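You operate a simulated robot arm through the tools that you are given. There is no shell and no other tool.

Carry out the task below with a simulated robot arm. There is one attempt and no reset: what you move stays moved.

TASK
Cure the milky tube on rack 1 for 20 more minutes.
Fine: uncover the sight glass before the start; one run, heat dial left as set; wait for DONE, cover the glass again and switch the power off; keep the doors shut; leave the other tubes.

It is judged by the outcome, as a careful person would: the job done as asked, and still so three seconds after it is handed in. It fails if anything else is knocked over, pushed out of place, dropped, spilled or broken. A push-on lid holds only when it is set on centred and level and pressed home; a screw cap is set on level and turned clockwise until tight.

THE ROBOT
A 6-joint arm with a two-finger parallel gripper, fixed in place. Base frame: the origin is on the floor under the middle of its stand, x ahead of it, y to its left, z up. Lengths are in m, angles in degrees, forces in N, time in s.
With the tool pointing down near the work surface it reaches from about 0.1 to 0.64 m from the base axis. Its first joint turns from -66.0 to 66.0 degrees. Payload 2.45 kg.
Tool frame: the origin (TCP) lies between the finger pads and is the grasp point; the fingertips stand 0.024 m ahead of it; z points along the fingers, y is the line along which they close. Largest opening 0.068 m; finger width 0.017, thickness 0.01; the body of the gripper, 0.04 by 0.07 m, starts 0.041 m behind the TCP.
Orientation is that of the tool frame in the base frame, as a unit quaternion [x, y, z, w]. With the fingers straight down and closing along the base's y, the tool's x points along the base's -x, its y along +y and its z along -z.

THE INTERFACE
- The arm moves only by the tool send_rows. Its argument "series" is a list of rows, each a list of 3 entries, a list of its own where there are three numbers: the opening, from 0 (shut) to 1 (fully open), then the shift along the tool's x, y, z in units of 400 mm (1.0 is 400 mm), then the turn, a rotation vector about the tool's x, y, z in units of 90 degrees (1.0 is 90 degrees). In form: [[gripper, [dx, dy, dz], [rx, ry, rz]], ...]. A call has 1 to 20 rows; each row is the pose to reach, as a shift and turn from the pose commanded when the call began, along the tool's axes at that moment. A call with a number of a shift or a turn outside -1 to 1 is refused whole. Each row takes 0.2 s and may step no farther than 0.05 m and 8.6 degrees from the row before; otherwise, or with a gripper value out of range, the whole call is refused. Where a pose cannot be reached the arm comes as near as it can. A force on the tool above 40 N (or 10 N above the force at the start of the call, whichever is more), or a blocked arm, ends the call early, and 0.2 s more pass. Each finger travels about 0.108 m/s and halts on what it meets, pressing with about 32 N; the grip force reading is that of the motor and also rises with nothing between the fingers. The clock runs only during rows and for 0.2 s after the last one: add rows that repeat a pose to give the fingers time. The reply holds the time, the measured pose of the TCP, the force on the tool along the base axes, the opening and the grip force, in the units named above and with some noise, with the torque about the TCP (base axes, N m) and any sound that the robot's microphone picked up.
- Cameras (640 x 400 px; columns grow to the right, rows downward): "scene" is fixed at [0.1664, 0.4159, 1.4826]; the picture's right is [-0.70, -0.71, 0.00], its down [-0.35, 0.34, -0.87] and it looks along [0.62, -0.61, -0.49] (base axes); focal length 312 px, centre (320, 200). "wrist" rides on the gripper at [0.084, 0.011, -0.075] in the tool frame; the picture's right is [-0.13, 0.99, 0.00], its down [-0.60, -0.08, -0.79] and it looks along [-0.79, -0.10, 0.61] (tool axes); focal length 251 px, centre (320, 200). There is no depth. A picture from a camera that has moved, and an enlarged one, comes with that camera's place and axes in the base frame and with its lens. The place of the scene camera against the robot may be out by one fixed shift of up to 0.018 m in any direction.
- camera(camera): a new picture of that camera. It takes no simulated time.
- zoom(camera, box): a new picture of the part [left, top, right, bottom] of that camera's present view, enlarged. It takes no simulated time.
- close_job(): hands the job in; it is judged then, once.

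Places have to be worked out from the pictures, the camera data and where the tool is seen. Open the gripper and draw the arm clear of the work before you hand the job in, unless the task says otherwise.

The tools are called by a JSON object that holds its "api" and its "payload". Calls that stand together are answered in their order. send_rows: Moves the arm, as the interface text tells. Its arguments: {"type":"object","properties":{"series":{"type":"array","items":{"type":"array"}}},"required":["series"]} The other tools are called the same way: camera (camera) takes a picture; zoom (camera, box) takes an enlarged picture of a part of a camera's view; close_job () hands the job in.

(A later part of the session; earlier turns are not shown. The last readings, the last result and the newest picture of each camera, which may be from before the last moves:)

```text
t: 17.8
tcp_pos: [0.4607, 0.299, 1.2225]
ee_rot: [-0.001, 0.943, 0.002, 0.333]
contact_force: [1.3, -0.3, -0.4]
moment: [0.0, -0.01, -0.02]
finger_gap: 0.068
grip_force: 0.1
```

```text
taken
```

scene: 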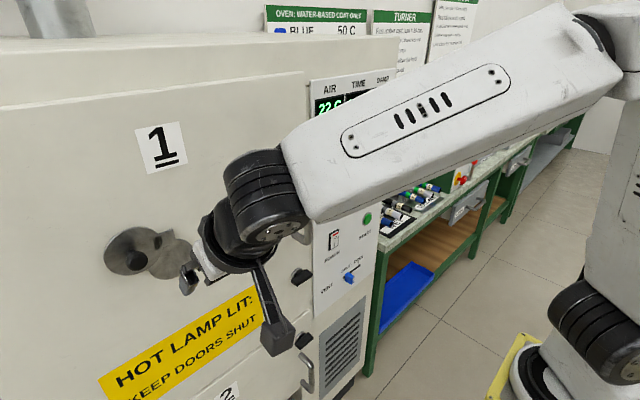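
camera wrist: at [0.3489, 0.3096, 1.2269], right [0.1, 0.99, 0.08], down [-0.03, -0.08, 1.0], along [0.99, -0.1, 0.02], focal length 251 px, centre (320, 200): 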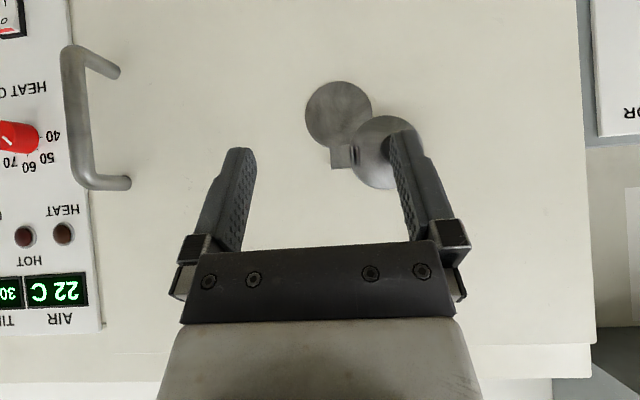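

I zoom on the disc under the cover, seen nearly head-on.

{"api": "zoom", "payload": {"camera": "wrist", "box": [290, 60, 440, 200]}}

{"api": "zoom", "payload": {"camera": "wrist", "box": [0, 0, 140, 100]}}

{"api": "zoom", "payload": {"camera": "wrist", "box": [580, 0, 640, 220]}}

```text
2.86 times, centred on (365, 130) of wrist
camera zoom: at [0.3489, 0.3096, 1.2269], right [0.1, 0.99, 0.08], down [-0.03, -0.08, 1.0], along [0.99, -0.1, 0.02], focal length 718 px, centre (191, 400)
```

zoom: 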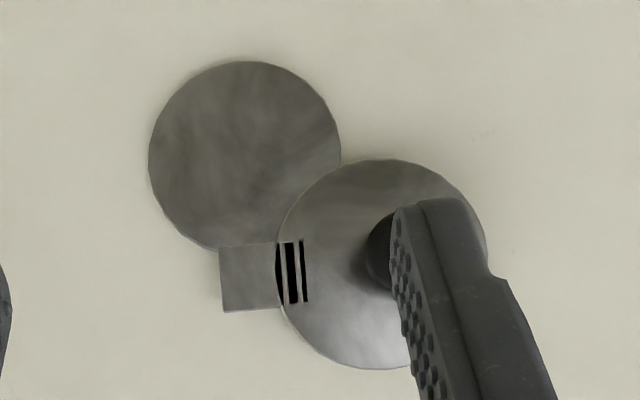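

```text
4.00 times, centred on (70, 50) of wrist
camera zoom: at [0.3489, 0.3096, 1.2269], right [0.1, 0.99, 0.08], down [-0.03, -0.08, 1.0], along [0.99, -0.1, 0.02], focal length 1006 px, centre (1320, 800)
```

zoom: 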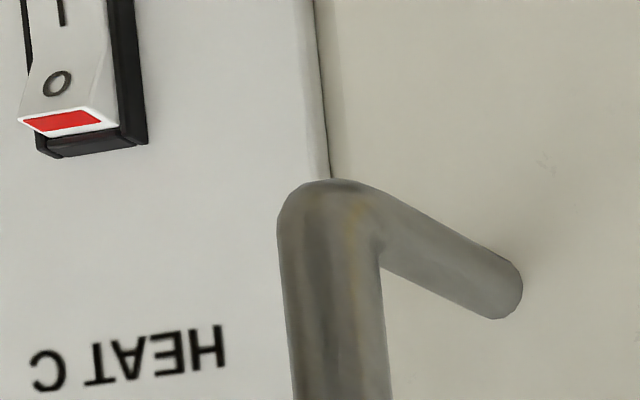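

```text
1.82 times, centred on (610, 110) of wrist
camera zoom: at [0.3489, 0.3096, 1.2269], right [0.1, 0.99, 0.08], down [-0.03, -0.08, 1.0], along [0.99, -0.1, 0.02], focal length 457 px, centre (-207, 364)
```

zoom: 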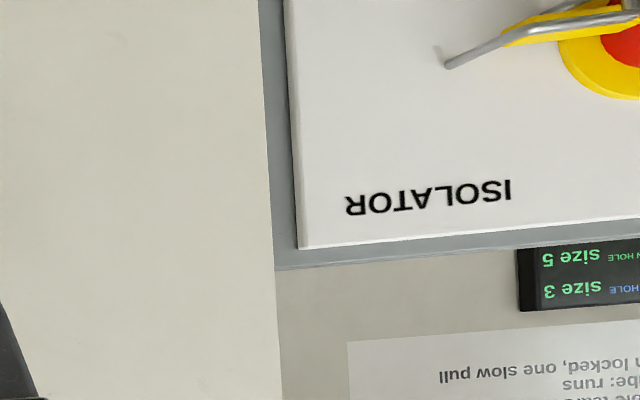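

The disc under the cover looks like plain steel from here, with no view inside. I'll move the camera nearer and zoom closely, in case the glass shows something faint.

{"api": "zoom", "payload": {"camera": "wrist", "box": [300, 75, 380, 155]}}

{"api": "zoom", "payload": {"camera": "scene", "box": [130, 220, 210, 290]}}

{"api": "zoom", "payload": {"camera": "scene", "box": [0, 0, 200, 140]}}

{"api": "zoom", "payload": {"camera": "scene", "box": [0, 200, 320, 400]}}

```text
5.00 times, centred on (340, 115) of wrist
camera zoom: at [0.3489, 0.3096, 1.2269], right [0.1, 0.99, 0.08], down [-0.03, -0.08, 1.0], along [0.99, -0.1, 0.02], focal length 1257 px, centre (220, 625)
```

zoom: 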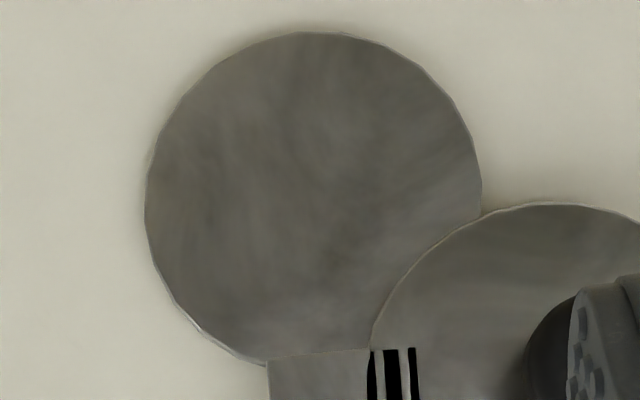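

```text
5.71 times, centred on (170, 255) of scene
camera zoom: at [0.1664, 0.4159, 1.4826], right [-0.7, -0.71, 0.0], down [-0.35, 0.34, -0.87], along [0.62, -0.61, -0.49], focal length 1786 px, centre (1177, -114)
```

zoom: 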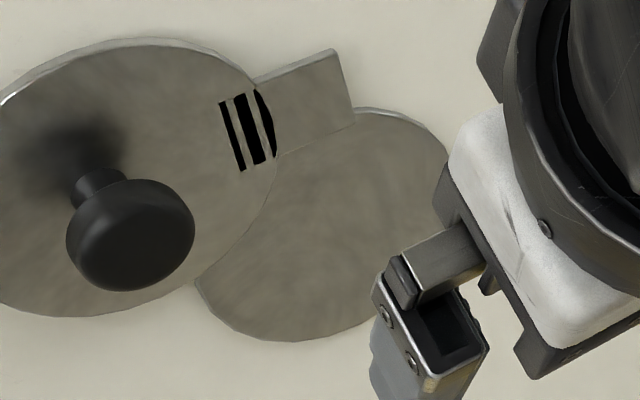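

```text
2.86 times, centred on (100, 70) of scene
camera zoom: at [0.1664, 0.4159, 1.4826], right [-0.7, -0.71, 0.0], down [-0.35, 0.34, -0.87], along [0.62, -0.61, -0.49], focal length 893 px, centre (949, 571)
```

zoom: 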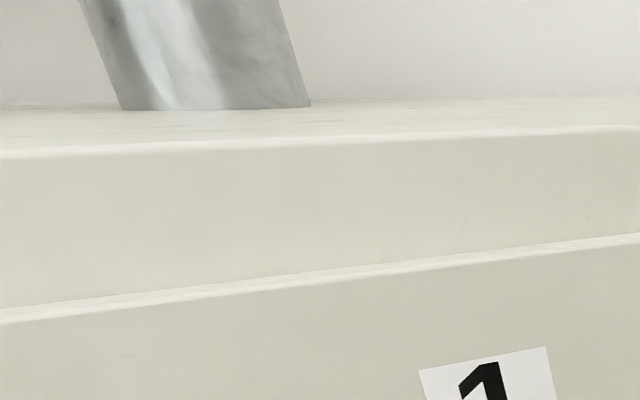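

```text
2.00 times, centred on (160, 300) of scene
camera zoom: at [0.1664, 0.4159, 1.4826], right [-0.7, -0.71, 0.0], down [-0.35, 0.34, -0.87], along [0.62, -0.61, -0.49], focal length 625 px, centre (640, 0)
```

zoom: 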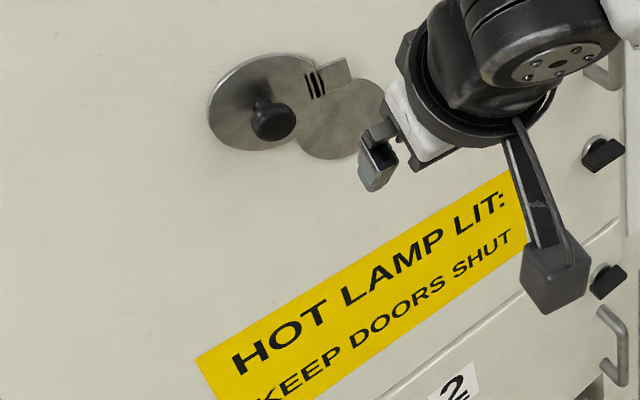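

The disc stays opaque even at 5×. Before deciding anything I take one closer, level look at it from about 0.2 m.

{"api": "send_rows", "payload": {"series": [[1, [-0.052, 0.03, 0.075], [0, 0, 0]], [1, [-0.105, 0.03, 0.149], [0, 0, 0]]]}}

{"api": "camera", "payload": {"camera": "wrist"}}

{"api": "zoom", "payload": {"camera": "wrist", "box": [270, 70, 390, 190]}}

```text
t: 18.4
tcp_pos: [0.5293, 0.3135, 1.2004]
ee_rot: [0.0, 0.943, 0.002, 0.334]
contact_force: [0.1, 1.6, 0.1]
moment: [-0.01, 0.03, -0.02]
finger_gap: 0.0683
grip_force: 0.0
```

```text
taken
camera wrist: at [0.4179, 0.3227, 1.2052], right [0.1, 0.99, 0.08], down [-0.03, -0.08, 1.0], along [0.99, -0.1, 0.02], focal length 251 px, centre (320, 200)
```

wrist: 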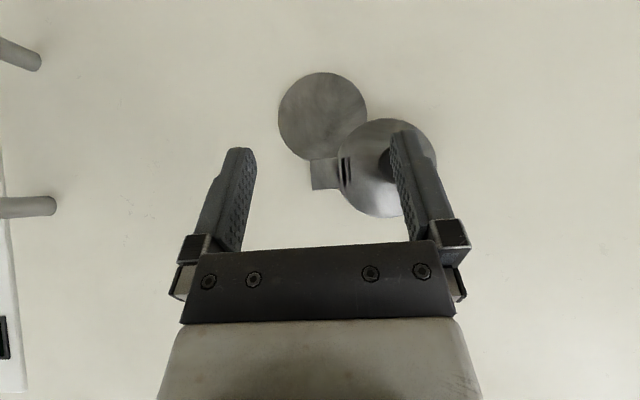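

```text
3.33 times, centred on (330, 130) of wrist
camera zoom: at [0.4179, 0.3227, 1.2052], right [0.1, 0.99, 0.08], down [-0.03, -0.08, 1.0], along [0.99, -0.1, 0.02], focal length 838 px, centre (287, 433)
```

zoom: 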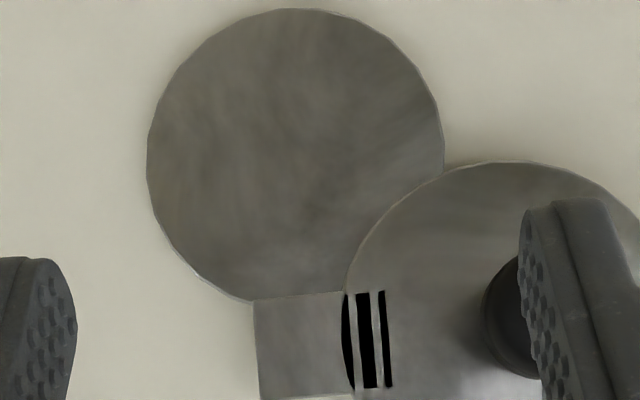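

The glass shows nothing of the inside, so I go on. I retreat from the door and travel right, passing in front of the handle (its bar is at x≈0.57) toward the panel with fingertips kept at x<0.52.

{"api": "send_rows", "payload": {"series": [[1, [0.078, 0, -0.063], [0, 0, 0]], [1, [0.078, -0.11, -0.063], [0, 0, 0]], [1, [0.078, -0.22, -0.063], [0, 0, 0]], [1, [0.078, -0.33, -0.063], [0, 0, 0]], [1, [0.078, -0.44, -0.063], [0, 0, 0]], [1, [0.078, -0.55, -0.063], [0, 0, 0]], [1, [0.078, -0.66, -0.063], [0, 0, 0]], [1, [0.078, -0.77, -0.063], [0, 0, 0]], [1, [0.078, -0.88, -0.063], [0, 0, 0]], [1, [0.078, -0.99, -0.063], [0, 0, 0]]]}}

{"api": "camera", "payload": {"camera": "wrist"}}

{"api": "camera", "payload": {"camera": "scene"}}

```text
t: 20.6
tcp_pos: [0.4908, -0.0869, 1.1983]
ee_rot: [0.0, 0.943, 0.001, 0.334]
contact_force: [-0.2, 0.5, 0.0]
moment: [0.0, 0.02, -0.02]
finger_gap: 0.068
grip_force: 0.0
```

```text
taken
camera wrist: at [0.3785, -0.0764, 1.2037], right [0.1, 0.99, 0.08], down [-0.03, -0.08, 1.0], along [0.99, -0.1, 0.02], focal length 251 px, centre (320, 200)
```

wrist: 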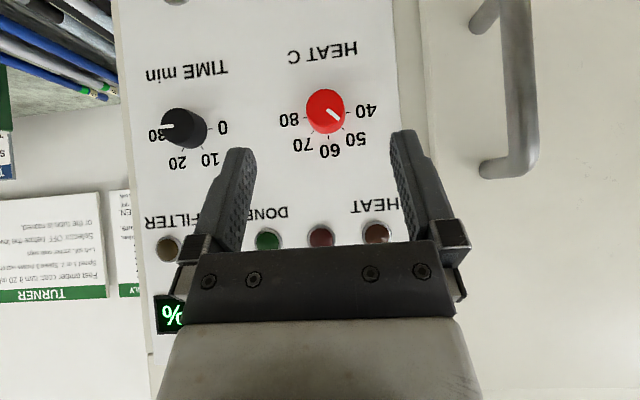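

```text
taken
```

scene: 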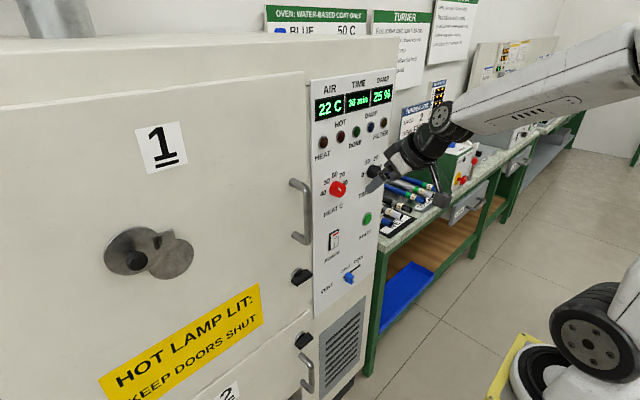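

The panel is in clear view. I zoom on the dials for exact positions and settings.

{"api": "zoom", "payload": {"camera": "wrist", "box": [130, 50, 260, 190]}}

{"api": "zoom", "payload": {"camera": "wrist", "box": [260, 50, 390, 190]}}

{"api": "send_rows", "payload": {"series": [[1, [0, -0.1, 0], [0, 0, 0]], [1, [0, -0.2, 0], [0, 0, 0]], [1, [0, -0.3, 0], [0, 0, 0]], [1, [0, -0.37, 0], [0, 0, 0]]]}}

{"api": "camera", "payload": {"camera": "wrist"}}

{"api": "zoom", "payload": {"camera": "wrist", "box": [250, 40, 390, 200]}}

```text
2.86 times, centred on (195, 120) of wrist
camera zoom: at [0.3785, -0.0764, 1.2037], right [0.1, 0.99, 0.08], down [-0.03, -0.08, 1.0], along [0.99, -0.1, 0.02], focal length 718 px, centre (677, 429)
```

zoom: 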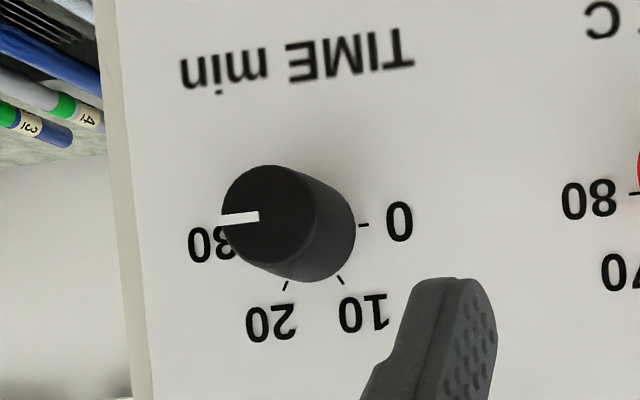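

```text
2.86 times, centred on (325, 120) of wrist
camera zoom: at [0.3785, -0.0764, 1.2037], right [0.1, 0.99, 0.08], down [-0.03, -0.08, 1.0], along [0.99, -0.1, 0.02], focal length 718 px, centre (306, 429)
```

zoom: 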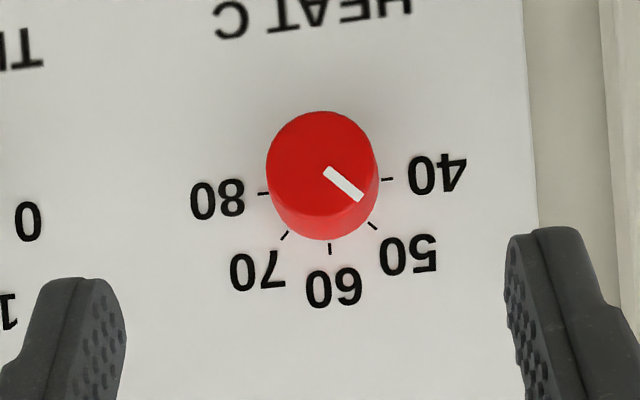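

```text
t: 21.6
tcp_pos: [0.4884, -0.234, 1.2012]
ee_rot: [0.0, 0.942, 0.002, 0.335]
contact_force: [-0.6, -0.4, -0.3]
moment: [0.02, 0.01, 0.0]
finger_gap: 0.0678
grip_force: 0.0
```

```text
taken
camera wrist: at [0.3772, -0.2245, 1.2061], right [0.1, 0.99, 0.08], down [-0.03, -0.08, 1.0], along [0.99, -0.1, 0.02], focal length 251 px, centre (320, 200)
```

wrist: 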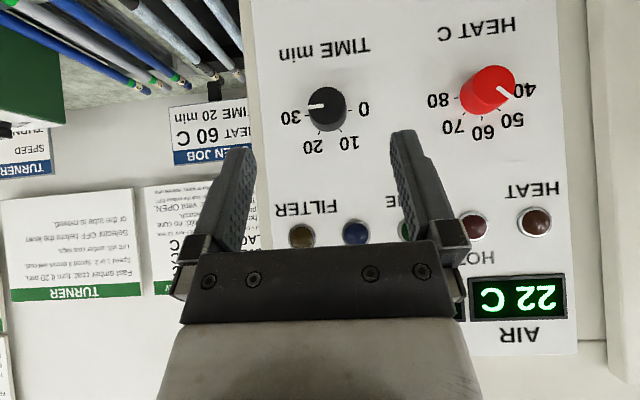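

```text
2.50 times, centred on (320, 120) of wrist
camera zoom: at [0.3772, -0.2245, 1.2061], right [0.1, 0.99, 0.08], down [-0.03, -0.08, 1.0], along [0.99, -0.1, 0.02], focal length 629 px, centre (320, 400)
```

zoom: 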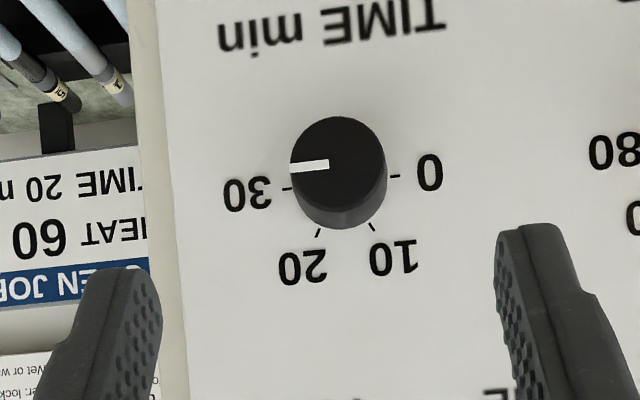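

TIME knob cap is at [0.611, -0.234, 1.123], about 36 mm wide, panel face at x≈0.637, pointer on 30; the HEAT pointer is on 50. I turn the tool horizontal in front of the TIME knob at x=0.50.

{"api": "send_rows", "payload": {"series": [[1, [0.014, 0, 0.024], [0, -0.08, 0]], [1, [0.028, 0, 0.048], [0, -0.16, 0]], [1, [0.043, 0, 0.073], [0, -0.24, 0]], [1, [0.057, 0, 0.097], [0, -0.32, 0]], [1, [0.071, 0, 0.121], [0, -0.4, 0]], [1, [0.086, 0, 0.146], [0, -0.48, 0]], [1, [0.1, 0, 0.17], [0, -0.564, 0]]]}}

{"api": "camera", "payload": {"camera": "wrist"}}

{"api": "camera", "payload": {"camera": "scene"}}

```text
t: 23.1
tcp_pos: [0.5029, -0.2328, 1.1228]
ee_rot: [0.0, 0.707, 0.0, 0.707]
contact_force: [0.3, 0.7, 0.1]
moment: [0.0, 0.0, 0.0]
finger_gap: 0.0679
grip_force: 0.1
```

```text
taken
camera wrist: at [0.4286, -0.2222, 1.0381], right [0.0, 0.99, 0.13], down [-0.79, -0.08, 0.61], along [0.61, -0.1, 0.79], focal length 251 px, centre (320, 200)
```

wrist: 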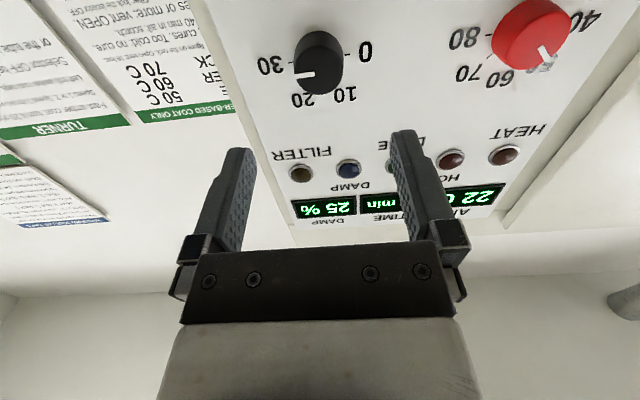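

```text
taken
```

scene: 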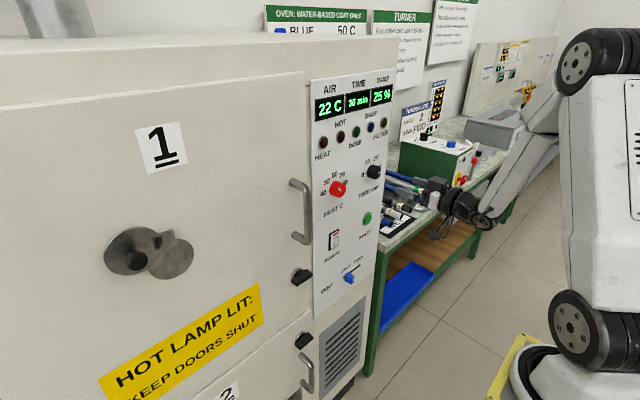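

Aligned with the TIME knob. I advance 0.103 m to x≈0.606 with the fingers open around it.

{"api": "send_rows", "payload": {"series": [[1, [0, -0.002, 0.1], [0, 0, 0]], [1, [0, -0.002, 0.2], [0, 0, 0]], [1, [0, -0.002, 0.255], [0, 0, 0]], [1, [0, -0.002, 0.255], [0, 0, 0]]]}}

{"api": "camera", "payload": {"camera": "wrist"}}

{"api": "zoom", "payload": {"camera": "scene", "box": [320, 120, 440, 240]}}

```text
t: 24.1
tcp_pos: [0.6054, -0.2326, 1.1241]
ee_rot: [0.0, 0.709, 0.002, 0.706]
contact_force: [0.6, -0.5, 0.3]
moment: [0.01, -0.02, 0.01]
finger_gap: 0.068
grip_force: 0.0
```

```text
taken
camera wrist: at [0.531, -0.2226, 1.0387], right [0.0, 0.99, 0.13], down [-0.79, -0.08, 0.61], along [0.61, -0.1, 0.78], focal length 251 px, centre (320, 200)
```

wrist: 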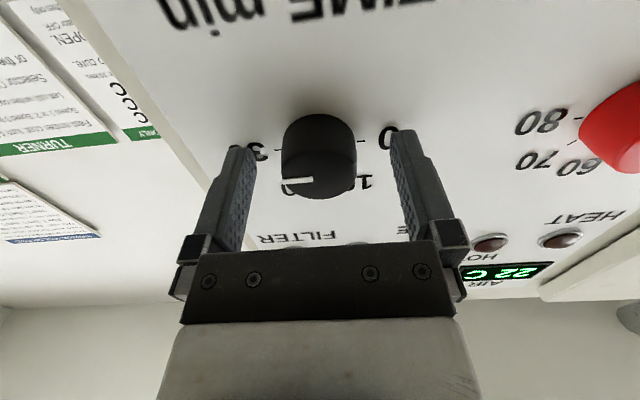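

```text
3.33 times, centred on (380, 180) of scene
camera zoom: at [0.1664, 0.4159, 1.4826], right [-0.7, -0.71, 0.0], down [-0.35, 0.34, -0.87], along [0.62, -0.61, -0.49], focal length 1042 px, centre (120, 267)
```

zoom: 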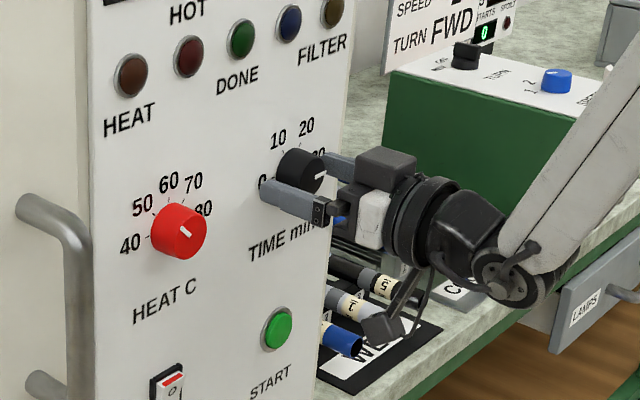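

The knob sits well between the fingers. I grip it.

{"api": "send_rows", "payload": {"series": [[0.3, [0, 0, 0], [0, 0, 0]], [0.3, [0, 0, 0], [0, 0, 0]]]}}

{"api": "zoom", "payload": {"camera": "wrist", "box": [220, 80, 420, 250]}}

```text
t: 24.8
tcp_pos: [0.6051, -0.2339, 1.1232]
ee_rot: [0.001, 0.709, 0.001, 0.705]
contact_force: [6.2, -7.3, -1.7]
moment: [0.03, 0.08, -0.22]
finger_gap: 0.0375
grip_force: 45.3
```

```text
2.35 times, centred on (320, 165) of wrist
camera zoom: at [0.5309, -0.2233, 1.0388], right [0.0, 0.99, 0.13], down [-0.79, -0.08, 0.61], along [0.61, -0.1, 0.78], focal length 592 px, centre (320, 282)
```

zoom: 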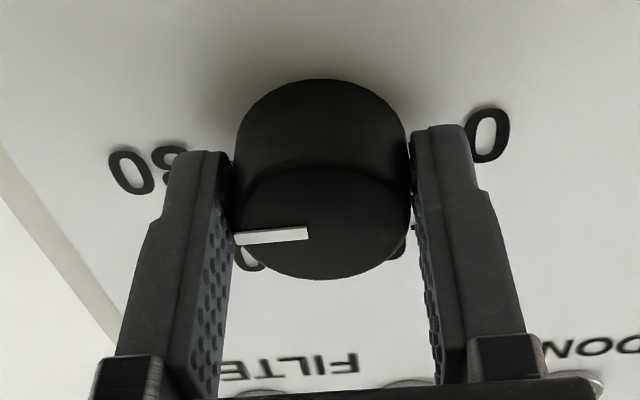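

Firm grip (gap 37.5 mm) with a small -y side load, so I shift 1.5 mm toward -y while rolling the knob 60° counter-clockwise (as seen from the front) toward 20.

{"api": "send_rows", "payload": {"series": [[0.3, [0, -0.004, 0], [0, 0, 0]], [0.3, [0, -0.004, 0], [0, 0, -0.083]], [0.3, [0, -0.004, 0], [0, 0, -0.167]], [0.3, [0, -0.004, 0], [0, 0, -0.25]], [0.3, [0, -0.004, 0], [0, 0, -0.333]], [0.3, [0, -0.004, 0], [0, 0, -0.417]], [0.3, [0, -0.004, 0], [0, 0, -0.5]]]}}

{"api": "zoom", "payload": {"camera": "wrist", "box": [220, 80, 420, 250]}}

{"api": "zoom", "payload": {"camera": "scene", "box": [290, 60, 430, 220]}}

```text
t: 25.6
tcp_pos: [0.6065, -0.2352, 1.1243]
ee_rot: [-0.099, 0.712, -0.07, 0.692]
contact_force: [-9.8, 5.9, 4.4]
moment: [0.03, 0.21, 0.39]
finger_gap: 0.0371
grip_force: 44.5
out of reach, approached as far as the arm can: row 3, 4
stopped in row 4: the force on the tool passed its limit at 62 N (the readings are from after the stop); the commanded pose is now the measured one
```

```text
2.35 times, centred on (320, 165) of wrist
camera zoom: at [0.5298, -0.2478, 1.0418], right [-0.04, 0.99, -0.11], down [-0.77, 0.04, 0.63], along [0.63, 0.11, 0.77], focal length 592 px, centre (320, 282)
```

zoom: 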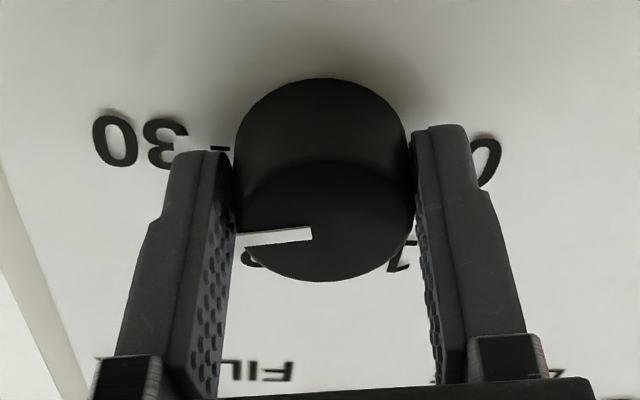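

```text
2.50 times, centred on (360, 140) of scene
camera zoom: at [0.1659, 0.4161, 1.4826], right [-0.7, -0.71, 0.0], down [-0.35, 0.34, -0.87], along [0.62, -0.61, -0.49], focal length 781 px, centre (220, 350)
```

zoom: 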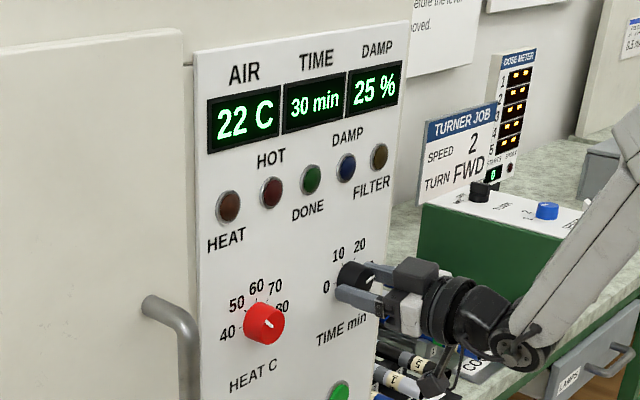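

The wrist roll runs out in this direction (about -14°), and the dial hasn't moved (still 30 min). I release, back out, and pre-roll the tool +60° so the dial turn can end at zero roll.

{"api": "send_rows", "payload": {"series": [[0.7, [0, 0, 0], [0, 0, 0]], [1, [0, 0, 0], [0, 0, 0]], [1, [0, 0, 0], [0, 0, 0]], [1, [0, 0, -0.1], [0, 0, 0]], [1, [0, 0, -0.2], [0, 0, 0]], [1, [0, 0, -0.25], [0, 0, 0]], [1, [0, 0, -0.25], [0.0016, -0.0034, 0.091]], [1, [0, 0, -0.25], [0.0032, -0.0068, 0.182]], [1, [0, 0, -0.25], [0.0049, -0.0102, 0.273]], [1, [0, 0, -0.25], [0.0065, -0.0136, 0.364]], [1, [0, 0, -0.25], [0.0081, -0.0171, 0.455]], [1, [0, 0, -0.25], [0.0097, -0.0205, 0.546]], [1, [0, 0, -0.25], [0.0113, -0.0239, 0.637]], [1, [0, 0, -0.25], [0.013, -0.0273, 0.728]], [1, [0, 0, -0.25], [0.0146, -0.0307, 0.819]]]}}

{"api": "camera", "payload": {"camera": "wrist"}}

{"api": "camera", "payload": {"camera": "scene"}}

```text
t: 28.8
tcp_pos: [0.5064, -0.2386, 1.1274]
ee_rot: [0.356, 0.611, 0.353, 0.613]
contact_force: [-0.3, 0.3, -0.3]
moment: [0.0, 0.0, 0.02]
finger_gap: 0.068
grip_force: 0.0
out of reach, approached as far as the arm can: row 5, 6
```

```text
taken
camera wrist: at [0.4327, -0.1616, 1.0946], right [0.0, 0.38, 0.92], down [-0.8, -0.56, 0.23], along [0.61, -0.74, 0.3], focal length 251 px, centre (320, 200)
```

wrist: 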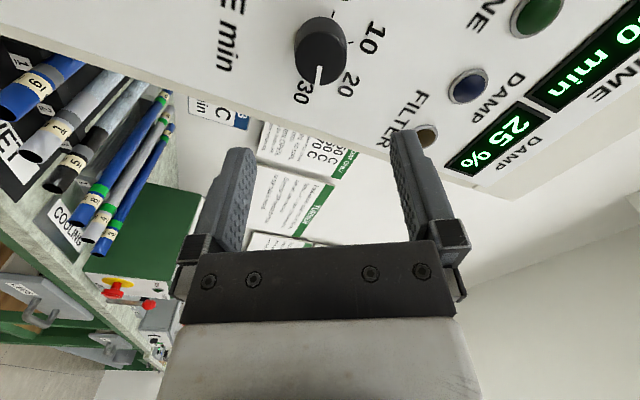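

```text
taken
```

scene: 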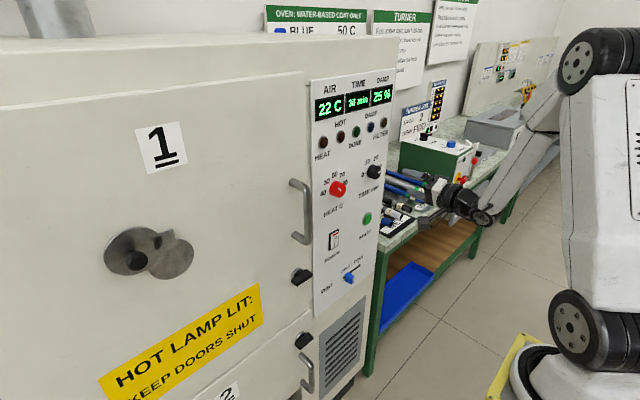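

Roll +60° is reached cleanly. I go in again around the knob (correcting a few mm) and grip.

{"api": "send_rows", "payload": {"series": [[1, [0.0123, -0.0042, 0.09], [0, 0, 0]], [1, [0.0123, -0.0042, 0.18], [0, 0, 0]], [1, [0.0123, -0.0042, 0.249], [0, 0, 0]], [1, [0.0123, -0.0042, 0.249], [0, 0, 0]], [0.3, [0.0123, -0.0042, 0.249], [0, 0, 0]], [0.3, [0.0123, -0.0042, 0.249], [0, 0, 0]]]}}

{"api": "camera", "payload": {"camera": "wrist"}}

```text
t: 30.2
tcp_pos: [0.6083, -0.2359, 1.1251]
ee_rot: [0.351, 0.611, 0.355, 0.614]
contact_force: [-2.1, 12.1, 15.4]
moment: [0.01, -0.46, 0.48]
finger_gap: 0.0365
grip_force: 44.9
```

```text
taken
camera wrist: at [0.5342, -0.1579, 1.0922], right [-0.01, 0.39, 0.92], down [-0.79, -0.56, 0.23], along [0.61, -0.73, 0.31], focal length 251 px, centre (320, 200)
```

wrist: 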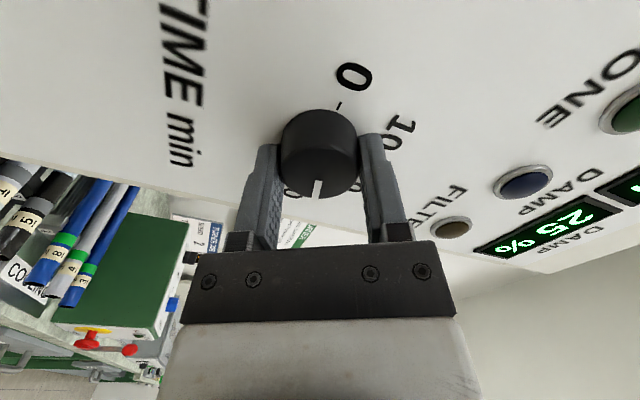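

The grip has a ~19 N side load along the closing axis, so the knob centre is a few mm off in that direction; I shift 4 mm to relieve it, then roll back -60° in small steps.

{"api": "send_rows", "payload": {"series": [[0.3, [0, 0.01, 0], [0, 0, 0]], [0.3, [0, 0.01, 0], [0, 0, -0.083]], [0.3, [0, 0.01, 0], [0, 0, -0.167]], [0.3, [0, 0.01, 0], [0, 0, -0.25]]]}}

{"api": "camera", "payload": {"camera": "wrist"}}

{"api": "zoom", "payload": {"camera": "scene", "box": [290, 60, 430, 220]}}

```text
t: 31.2
tcp_pos: [0.6086, -0.2352, 1.1261]
ee_rot: [0.228, 0.67, 0.226, 0.669]
contact_force: [31.3, -1.8, -0.2]
moment: [0.05, -0.13, -0.12]
finger_gap: 0.0364
grip_force: 45.1
```

```text
taken
camera wrist: at [0.5338, -0.1754, 1.0659], right [0.0, 0.71, 0.7], down [-0.79, -0.43, 0.43], along [0.61, -0.56, 0.56], focal length 251 px, centre (320, 200)
```

wrist: 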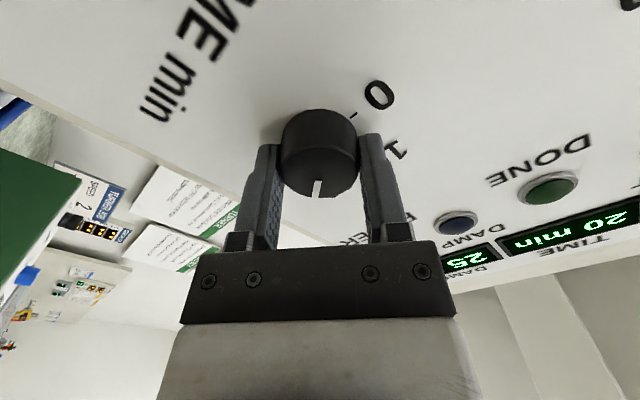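

```text
2.50 times, centred on (360, 140) of scene
camera zoom: at [0.1675, 0.4159, 1.4825], right [-0.7, -0.71, 0.0], down [-0.35, 0.34, -0.87], along [0.62, -0.61, -0.49], focal length 781 px, centre (220, 350)
```

zoom: 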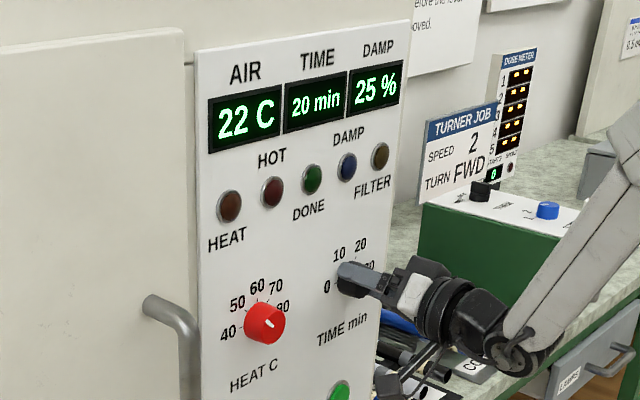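

The display now reads 20 min (the first attempt had already turned the knob ~14°). I relieve the 31 N axial load by easing 2 mm forward and turn the remaining ~23° so the pointer sits right on the 20 mark.

{"api": "send_rows", "payload": {"series": [[0.3, [0, 0, 0.005], [0, 0, 0]], [0.3, [0, 0, 0.006], [0, 0, -0.087]], [0.3, [0, 0, 0.006], [0, 0, -0.174]], [0.3, [0, 0, 0.006], [0, 0, -0.255]]]}}

{"api": "camera", "payload": {"camera": "wrist"}}

{"api": "zoom", "payload": {"camera": "scene", "box": [290, 60, 430, 220]}}

```text
t: 32.2
tcp_pos: [0.608, -0.234, 1.1266]
ee_rot: [0.09, 0.701, 0.088, 0.702]
contact_force: [-12.2, 9.5, 11.5]
moment: [0.02, -1.03, 0.28]
finger_gap: 0.0361
grip_force: 44.9
```

```text
taken
camera wrist: at [0.5338, -0.2031, 1.0474], right [0.0, 0.93, 0.37], down [-0.79, -0.23, 0.56], along [0.61, -0.3, 0.74], focal length 251 px, centre (320, 200)
```

wrist: 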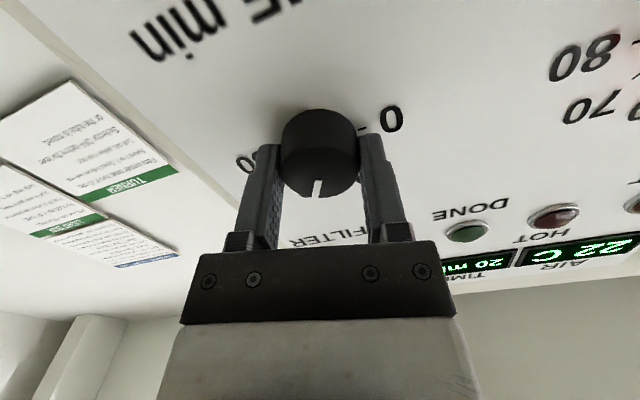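

```text
2.50 times, centred on (360, 140) of scene
camera zoom: at [0.1657, 0.4163, 1.4826], right [-0.7, -0.71, 0.0], down [-0.35, 0.34, -0.87], along [0.62, -0.61, -0.49], focal length 781 px, centre (220, 350)
```

zoom: 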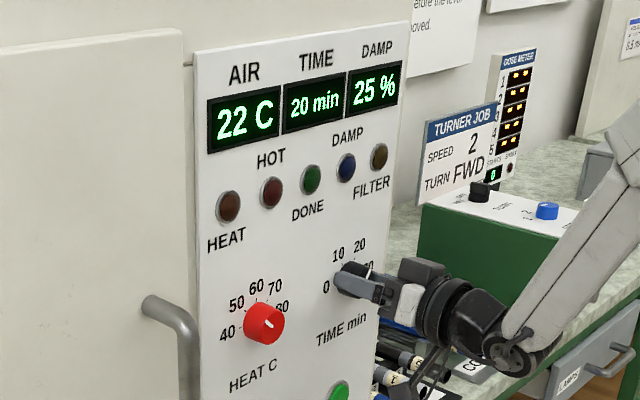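

Display holds 20 min. I open, withdraw and look at the pointer.

{"api": "send_rows", "payload": {"series": [[0.6, [0, 0, 0], [0, 0, 0]], [1, [0, 0, 0], [0, 0, 0]], [1, [0, 0, 0], [0, 0, 0]], [1, [0, 0, -0.1], [0, 0, 0]], [1, [0, 0, -0.2], [0, 0, 0]], [1, [0, 0, -0.25], [0, 0, 0]]]}}

{"api": "camera", "payload": {"camera": "wrist"}}

{"api": "zoom", "payload": {"camera": "wrist", "box": [250, 0, 400, 120]}}

{"api": "zoom", "payload": {"camera": "scene", "box": [300, 140, 400, 300]}}

```text
t: 33.6
tcp_pos: [0.5086, -0.2305, 1.1252]
ee_rot: [0.09, 0.701, 0.089, 0.701]
contact_force: [-0.4, 1.2, -1.1]
moment: [-0.02, -0.01, 0.0]
finger_gap: 0.068
grip_force: 0.1
```

```text
taken
camera wrist: at [0.4351, -0.2007, 1.0469], right [0.0, 0.93, 0.37], down [-0.79, -0.23, 0.56], along [0.61, -0.3, 0.74], focal length 251 px, centre (320, 200)
```

wrist: 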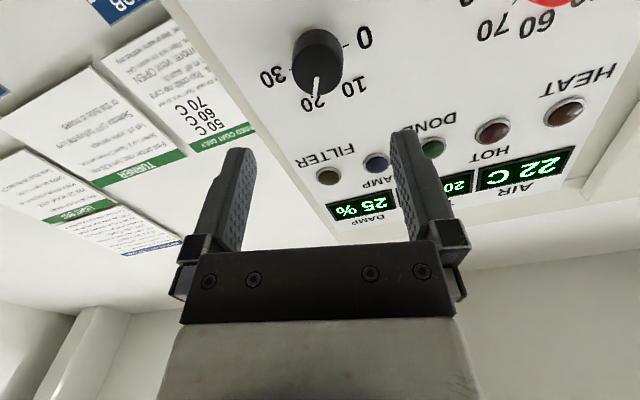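

```text
3.33 times, centred on (325, 60) of wrist
camera zoom: at [0.4351, -0.2007, 1.0469], right [0.0, 0.93, 0.37], down [-0.79, -0.23, 0.56], along [0.61, -0.3, 0.74], focal length 838 px, centre (303, 667)
```

zoom: 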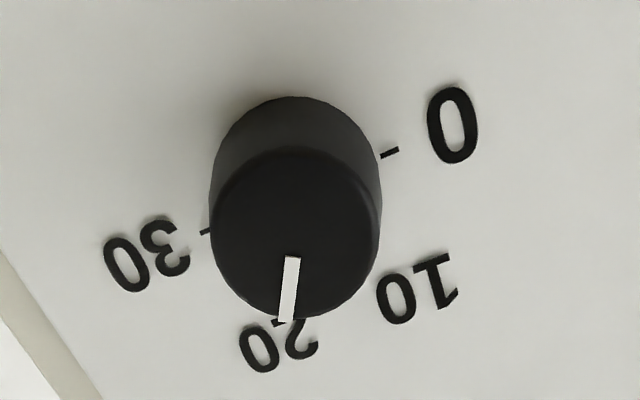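

```text
2.50 times, centred on (350, 220) of scene
camera zoom: at [0.1664, 0.4159, 1.4826], right [-0.7, -0.71, 0.0], down [-0.35, 0.34, -0.87], along [0.62, -0.61, -0.49], focal length 781 px, centre (245, 150)
```

zoom: 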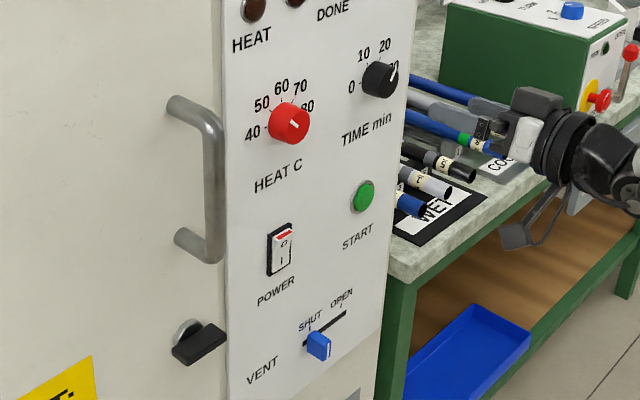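

The pointer is on the 20 tick and the display says 20 min; vent is SHUT with DAMP only 25 % so I leave it. Next I get a level view of START, POWER and the vent to place the START button precisely.

{"api": "send_rows", "payload": {"series": [[1, [0.015, -0.006, -0.03], [0.01, 0.0789, -0.0215]], [1, [0.03, -0.011, -0.0465], [0.02, 0.1578, -0.0431]], [1, [0.045, -0.017, -0.0465], [0.03, 0.2367, -0.0646]], [1, [0.061, -0.022, -0.0465], [0.04, 0.3155, -0.0861]], [1, [0.076, -0.028, -0.0465], [0.05, 0.3944, -0.1076]], [1, [0.091, -0.034, -0.0465], [0.06, 0.4733, -0.1292]], [1, [0.106, -0.039, -0.0465], [0.0702, 0.5522, -0.1507]]]}}

{"api": "camera", "payload": {"camera": "wrist"}}

{"api": "zoom", "payload": {"camera": "wrist", "box": [240, 0, 480, 140]}}

```text
t: 35.2
tcp_pos: [0.4902, -0.2394, 1.0826]
ee_rot: [0.002, 0.94, -0.001, 0.341]
contact_force: [0.7, 0.6, 0.5]
moment: [-0.01, 0.0, 0.0]
finger_gap: 0.0678
grip_force: 0.0
```

```text
taken
camera wrist: at [0.3789, -0.2282, 1.0853], right [0.1, 0.99, 0.08], down [-0.05, -0.08, 1.0], along [0.99, -0.11, 0.04], focal length 251 px, centre (320, 200)
```

wrist: 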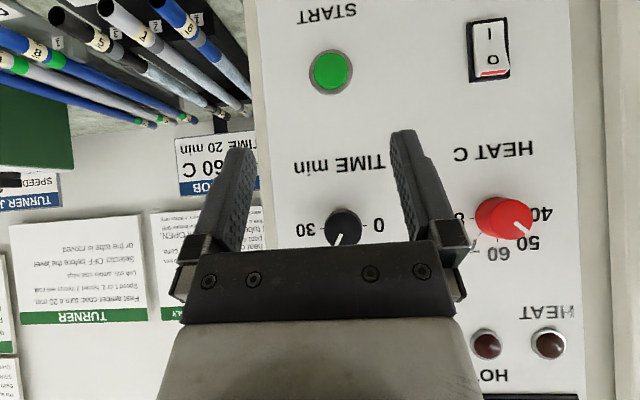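

```text
2.67 times, centred on (360, 70) of wrist
camera zoom: at [0.3789, -0.2282, 1.0853], right [0.1, 0.99, 0.08], down [-0.05, -0.08, 1.0], along [0.99, -0.11, 0.04], focal length 670 px, centre (213, 547)
```

zoom: 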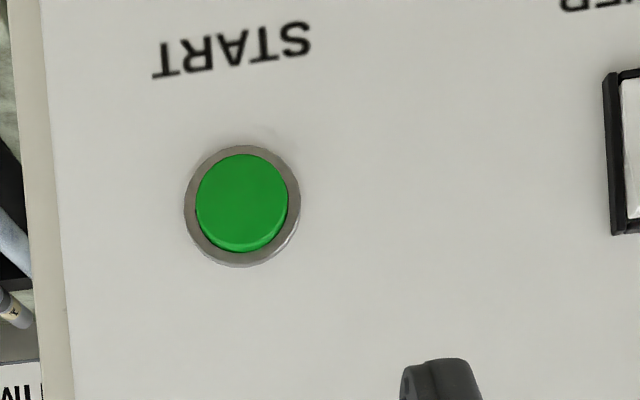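

START is at about [0.628, -0.234, 0.971] (33 mm wide); the POWER rocker is at about [0.63, -0.089, 0.969] with its O half on top raised. I close the fingers and bring the tool horizontal in front of START at x=0.53.

{"api": "send_rows", "payload": {"series": [[0.5, [0.015, 0.002, 0.04], [0, -0.08, 0]], [0, [0.03, 0.004, 0.08], [0, -0.16, 0]], [0, [0.044, 0.005, 0.12], [0, -0.24, 0]], [0, [0.059, 0.007, 0.16], [0, -0.32, 0]], [0, [0.074, 0.009, 0.2], [0, -0.4, 0]], [0, [0.089, 0.011, 0.24], [0, -0.48, 0]], [0, [0.103, 0.0125, 0.279], [0, -0.557, 0]], [0, [0.103, 0.0125, 0.279], [0, -0.557, 0]]]}}

{"api": "camera", "payload": {"camera": "wrist"}}

{"api": "camera", "payload": {"camera": "scene"}}

```text
t: 37.0
tcp_pos: [0.5441, -0.2528, 0.9825]
ee_rot: [0.005, 0.707, 0.006, 0.707]
contact_force: [0.0, -0.1, 0.1]
moment: [-0.02, 0.02, 0.0]
finger_gap: 0.0
grip_force: 23.8
out of reach, approached as far as the arm can: row 6, 7, 8
```

```text
taken
camera wrist: at [0.4717, -0.2411, 0.8978], right [0.0, 0.99, 0.14], down [-0.79, -0.09, 0.6], along [0.61, -0.11, 0.79], focal length 251 px, centre (320, 200)
```

wrist: 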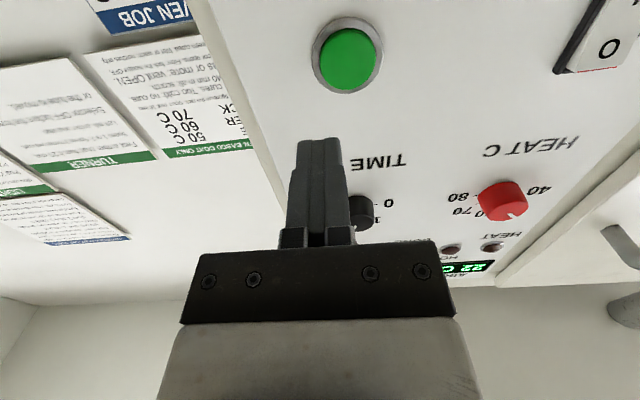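

```text
taken
```

scene: 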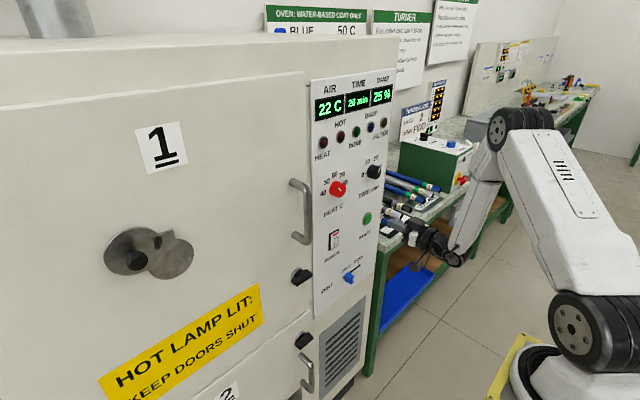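

The arm's inner limit stopped it at [0.544,-0.253,0.983]. I move forward and over to line up with START at x≈0.575.

{"api": "send_rows", "payload": {"series": [[0, [0.015, 0.0235, 0.055], [0, 0, 0]], [0, [0.03, 0.047, 0.08], [0, 0, 0]], [0, [0.03, 0.047, 0.08], [0, 0, 0]]]}}

{"api": "camera", "payload": {"camera": "wrist"}}

{"api": "zoom", "payload": {"camera": "scene", "box": [310, 160, 430, 290]}}

```text
t: 37.8
tcp_pos: [0.5794, -0.2367, 0.9728]
ee_rot: [0.004, 0.707, 0.003, 0.707]
contact_force: [-0.2, 0.0, 0.5]
moment: [0.01, 0.02, -0.01]
finger_gap: 0.0001
grip_force: 23.6
out of reach, approached as far as the arm can: row 2, 3
```

```text
taken
camera wrist: at [0.5046, -0.2266, 0.889], right [0.0, 0.99, 0.14], down [-0.79, -0.09, 0.6], along [0.61, -0.11, 0.79], focal length 251 px, centre (320, 200)
```

wrist: 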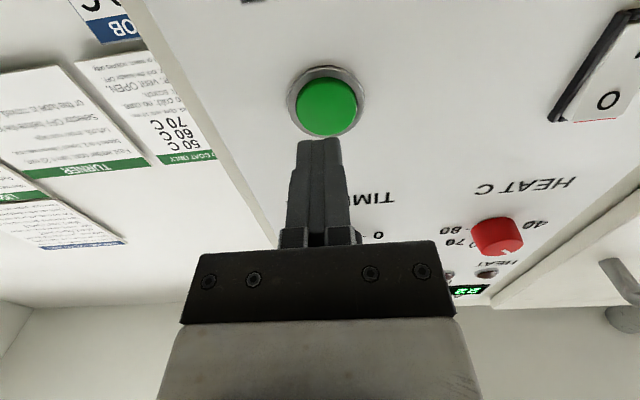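

```text
3.08 times, centred on (370, 225) of scene
camera zoom: at [0.1664, 0.4159, 1.4826], right [-0.7, -0.71, 0.0], down [-0.35, 0.34, -0.87], along [0.62, -0.61, -0.49], focal length 962 px, centre (166, 123)
```

zoom: 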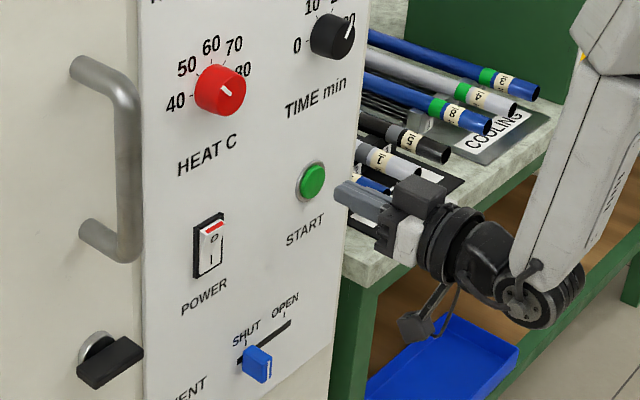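

The fingertip is about 25 mm short of START and aligned within 3 mm. I correct slightly and push in gently.

{"api": "send_rows", "payload": {"series": [[0, [0.008, 0.007, 0.025], [0, 0, 0]], [0, [0.008, 0.007, 0.05], [0, 0, 0]], [0, [0.008, 0.007, 0.065], [0, 0, 0]], [0, [0.008, 0.007, 0.075], [0, 0, 0]]]}}

{"api": "camera", "payload": {"camera": "wrist"}}

{"api": "zoom", "payload": {"camera": "scene", "box": [290, 60, 430, 280]}}

```text
t: 38.8
tcp_pos: [0.608, -0.2347, 0.9709]
ee_rot: [0.002, 0.706, -0.001, 0.708]
contact_force: [-9.8, 2.5, 3.7]
moment: [-0.04, -0.09, 0.03]
finger_gap: 0.0001
grip_force: 23.9
heard: click
```

```text
taken
camera wrist: at [0.5344, -0.2245, 0.8863], right [0.0, 0.99, 0.13], down [-0.79, -0.08, 0.6], along [0.61, -0.11, 0.79], focal length 251 px, centre (320, 200)
```

wrist: 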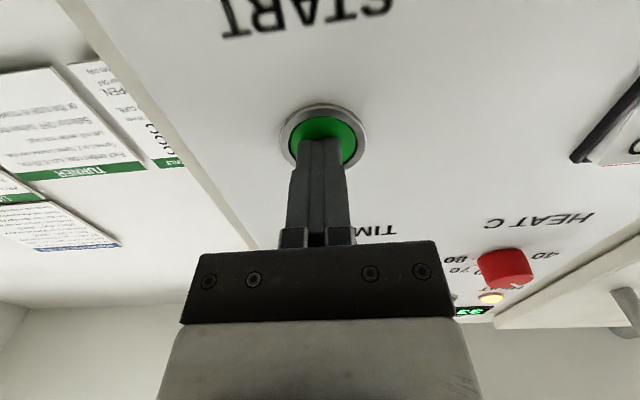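

```text
1.82 times, centred on (360, 170) of scene
camera zoom: at [0.166, 0.416, 1.4827], right [-0.7, -0.71, 0.0], down [-0.35, 0.34, -0.87], along [0.62, -0.61, -0.49], focal length 568 px, centre (247, 254)
```

zoom: 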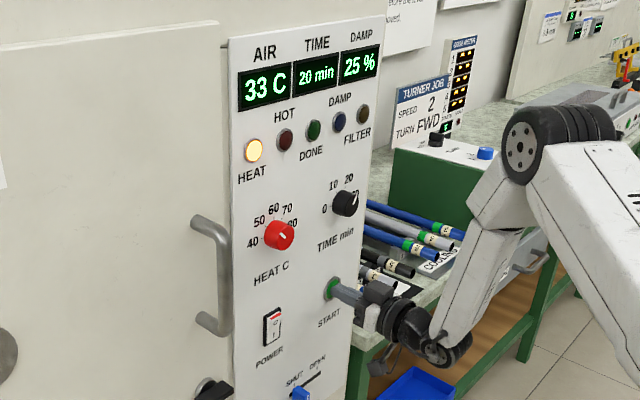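

START clicked: the HEAT lamp is lit and AIR is already 33 C. I back off the button and check the panel and the sight glass.

{"api": "send_rows", "payload": {"series": [[0, [0, 0, -0.05], [0, 0, 0]], [0, [-0.02, 0, -0.08], [0, 0, 0]]]}}

{"api": "zoom", "payload": {"camera": "scene", "box": [290, 60, 430, 280]}}

{"api": "zoom", "payload": {"camera": "scene", "box": [90, 200, 230, 300]}}

```text
t: 39.4
tcp_pos: [0.5772, -0.2363, 0.9779]
ee_rot: [0.002, 0.707, 0.003, 0.707]
contact_force: [-0.5, -0.7, 0.0]
moment: [0.04, 0.0, -0.01]
finger_gap: 0.0
grip_force: 23.7
```

```text
1.82 times, centred on (360, 170) of scene
camera zoom: at [0.1664, 0.4159, 1.4826], right [-0.7, -0.71, 0.0], down [-0.35, 0.34, -0.87], along [0.62, -0.61, -0.49], focal length 568 px, centre (247, 254)
```

zoom: 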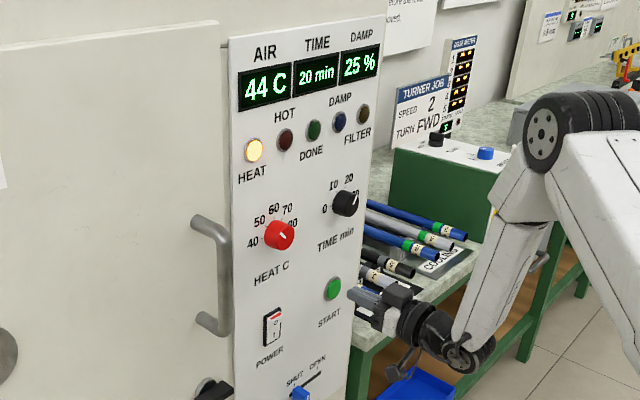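

```text
4.00 times, centred on (160, 250) of scene
camera zoom: at [0.1664, 0.4159, 1.4826], right [-0.7, -0.71, 0.0], down [-0.35, 0.34, -0.87], along [0.62, -0.61, -0.49], focal length 1250 px, centre (960, 0)
```

zoom: 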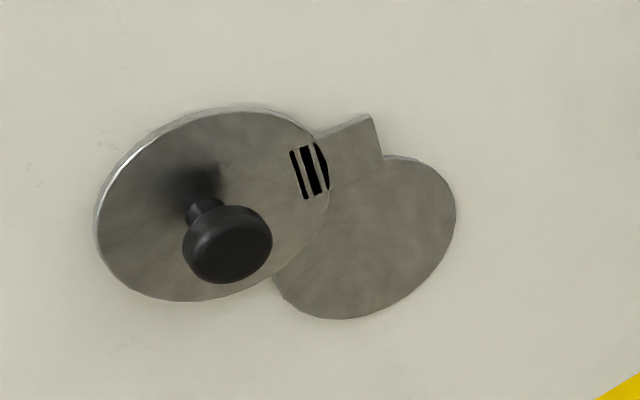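

AIR is rising (44 C), TIME 20 min. While it runs I retreat to the level viewing pose used before, clear of the bench and panel.

{"api": "send_rows", "payload": {"series": [[0, [-0.037, 0, -0.015], [0, 0.08, 0]], [0, [-0.074, 0, -0.045], [0, 0.16, 0]], [0, [-0.111, 0, -0.08], [0, 0.24, 0]], [0, [-0.149, 0, -0.115], [0, 0.32, 0]], [0, [-0.186, 0, -0.15], [0, 0.4, 0]], [0, [-0.223, 0, -0.185], [0, 0.48, 0]], [0.5, [-0.26, 0, -0.2175], [0, 0.557, 0]], [1, [-0.26, 0, -0.2175], [0, 0.557, 0]]]}}

{"api": "camera", "payload": {"camera": "scene"}}

{"api": "zoom", "payload": {"camera": "scene", "box": [290, 60, 430, 280]}}

```text
t: 41.2
tcp_pos: [0.49, -0.2344, 1.0825]
ee_rot: [0.002, 0.94, 0.0, 0.342]
contact_force: [0.1, 0.5, 1.1]
moment: [0.02, -0.01, -0.01]
finger_gap: 0.068
grip_force: 0.0
```

```text
taken
```

scene: 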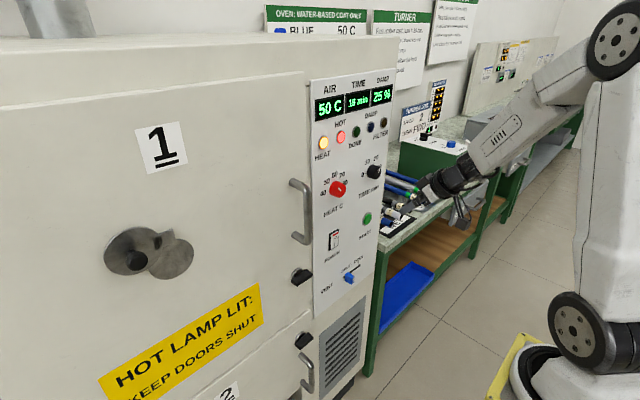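

```text
1.82 times, centred on (360, 170) of scene
camera zoom: at [0.1664, 0.4159, 1.4826], right [-0.7, -0.71, 0.0], down [-0.35, 0.34, -0.87], along [0.62, -0.61, -0.49], focal length 568 px, centre (247, 254)
```

zoom: 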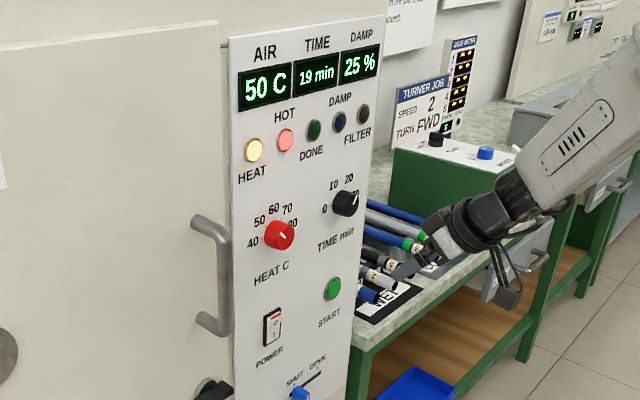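

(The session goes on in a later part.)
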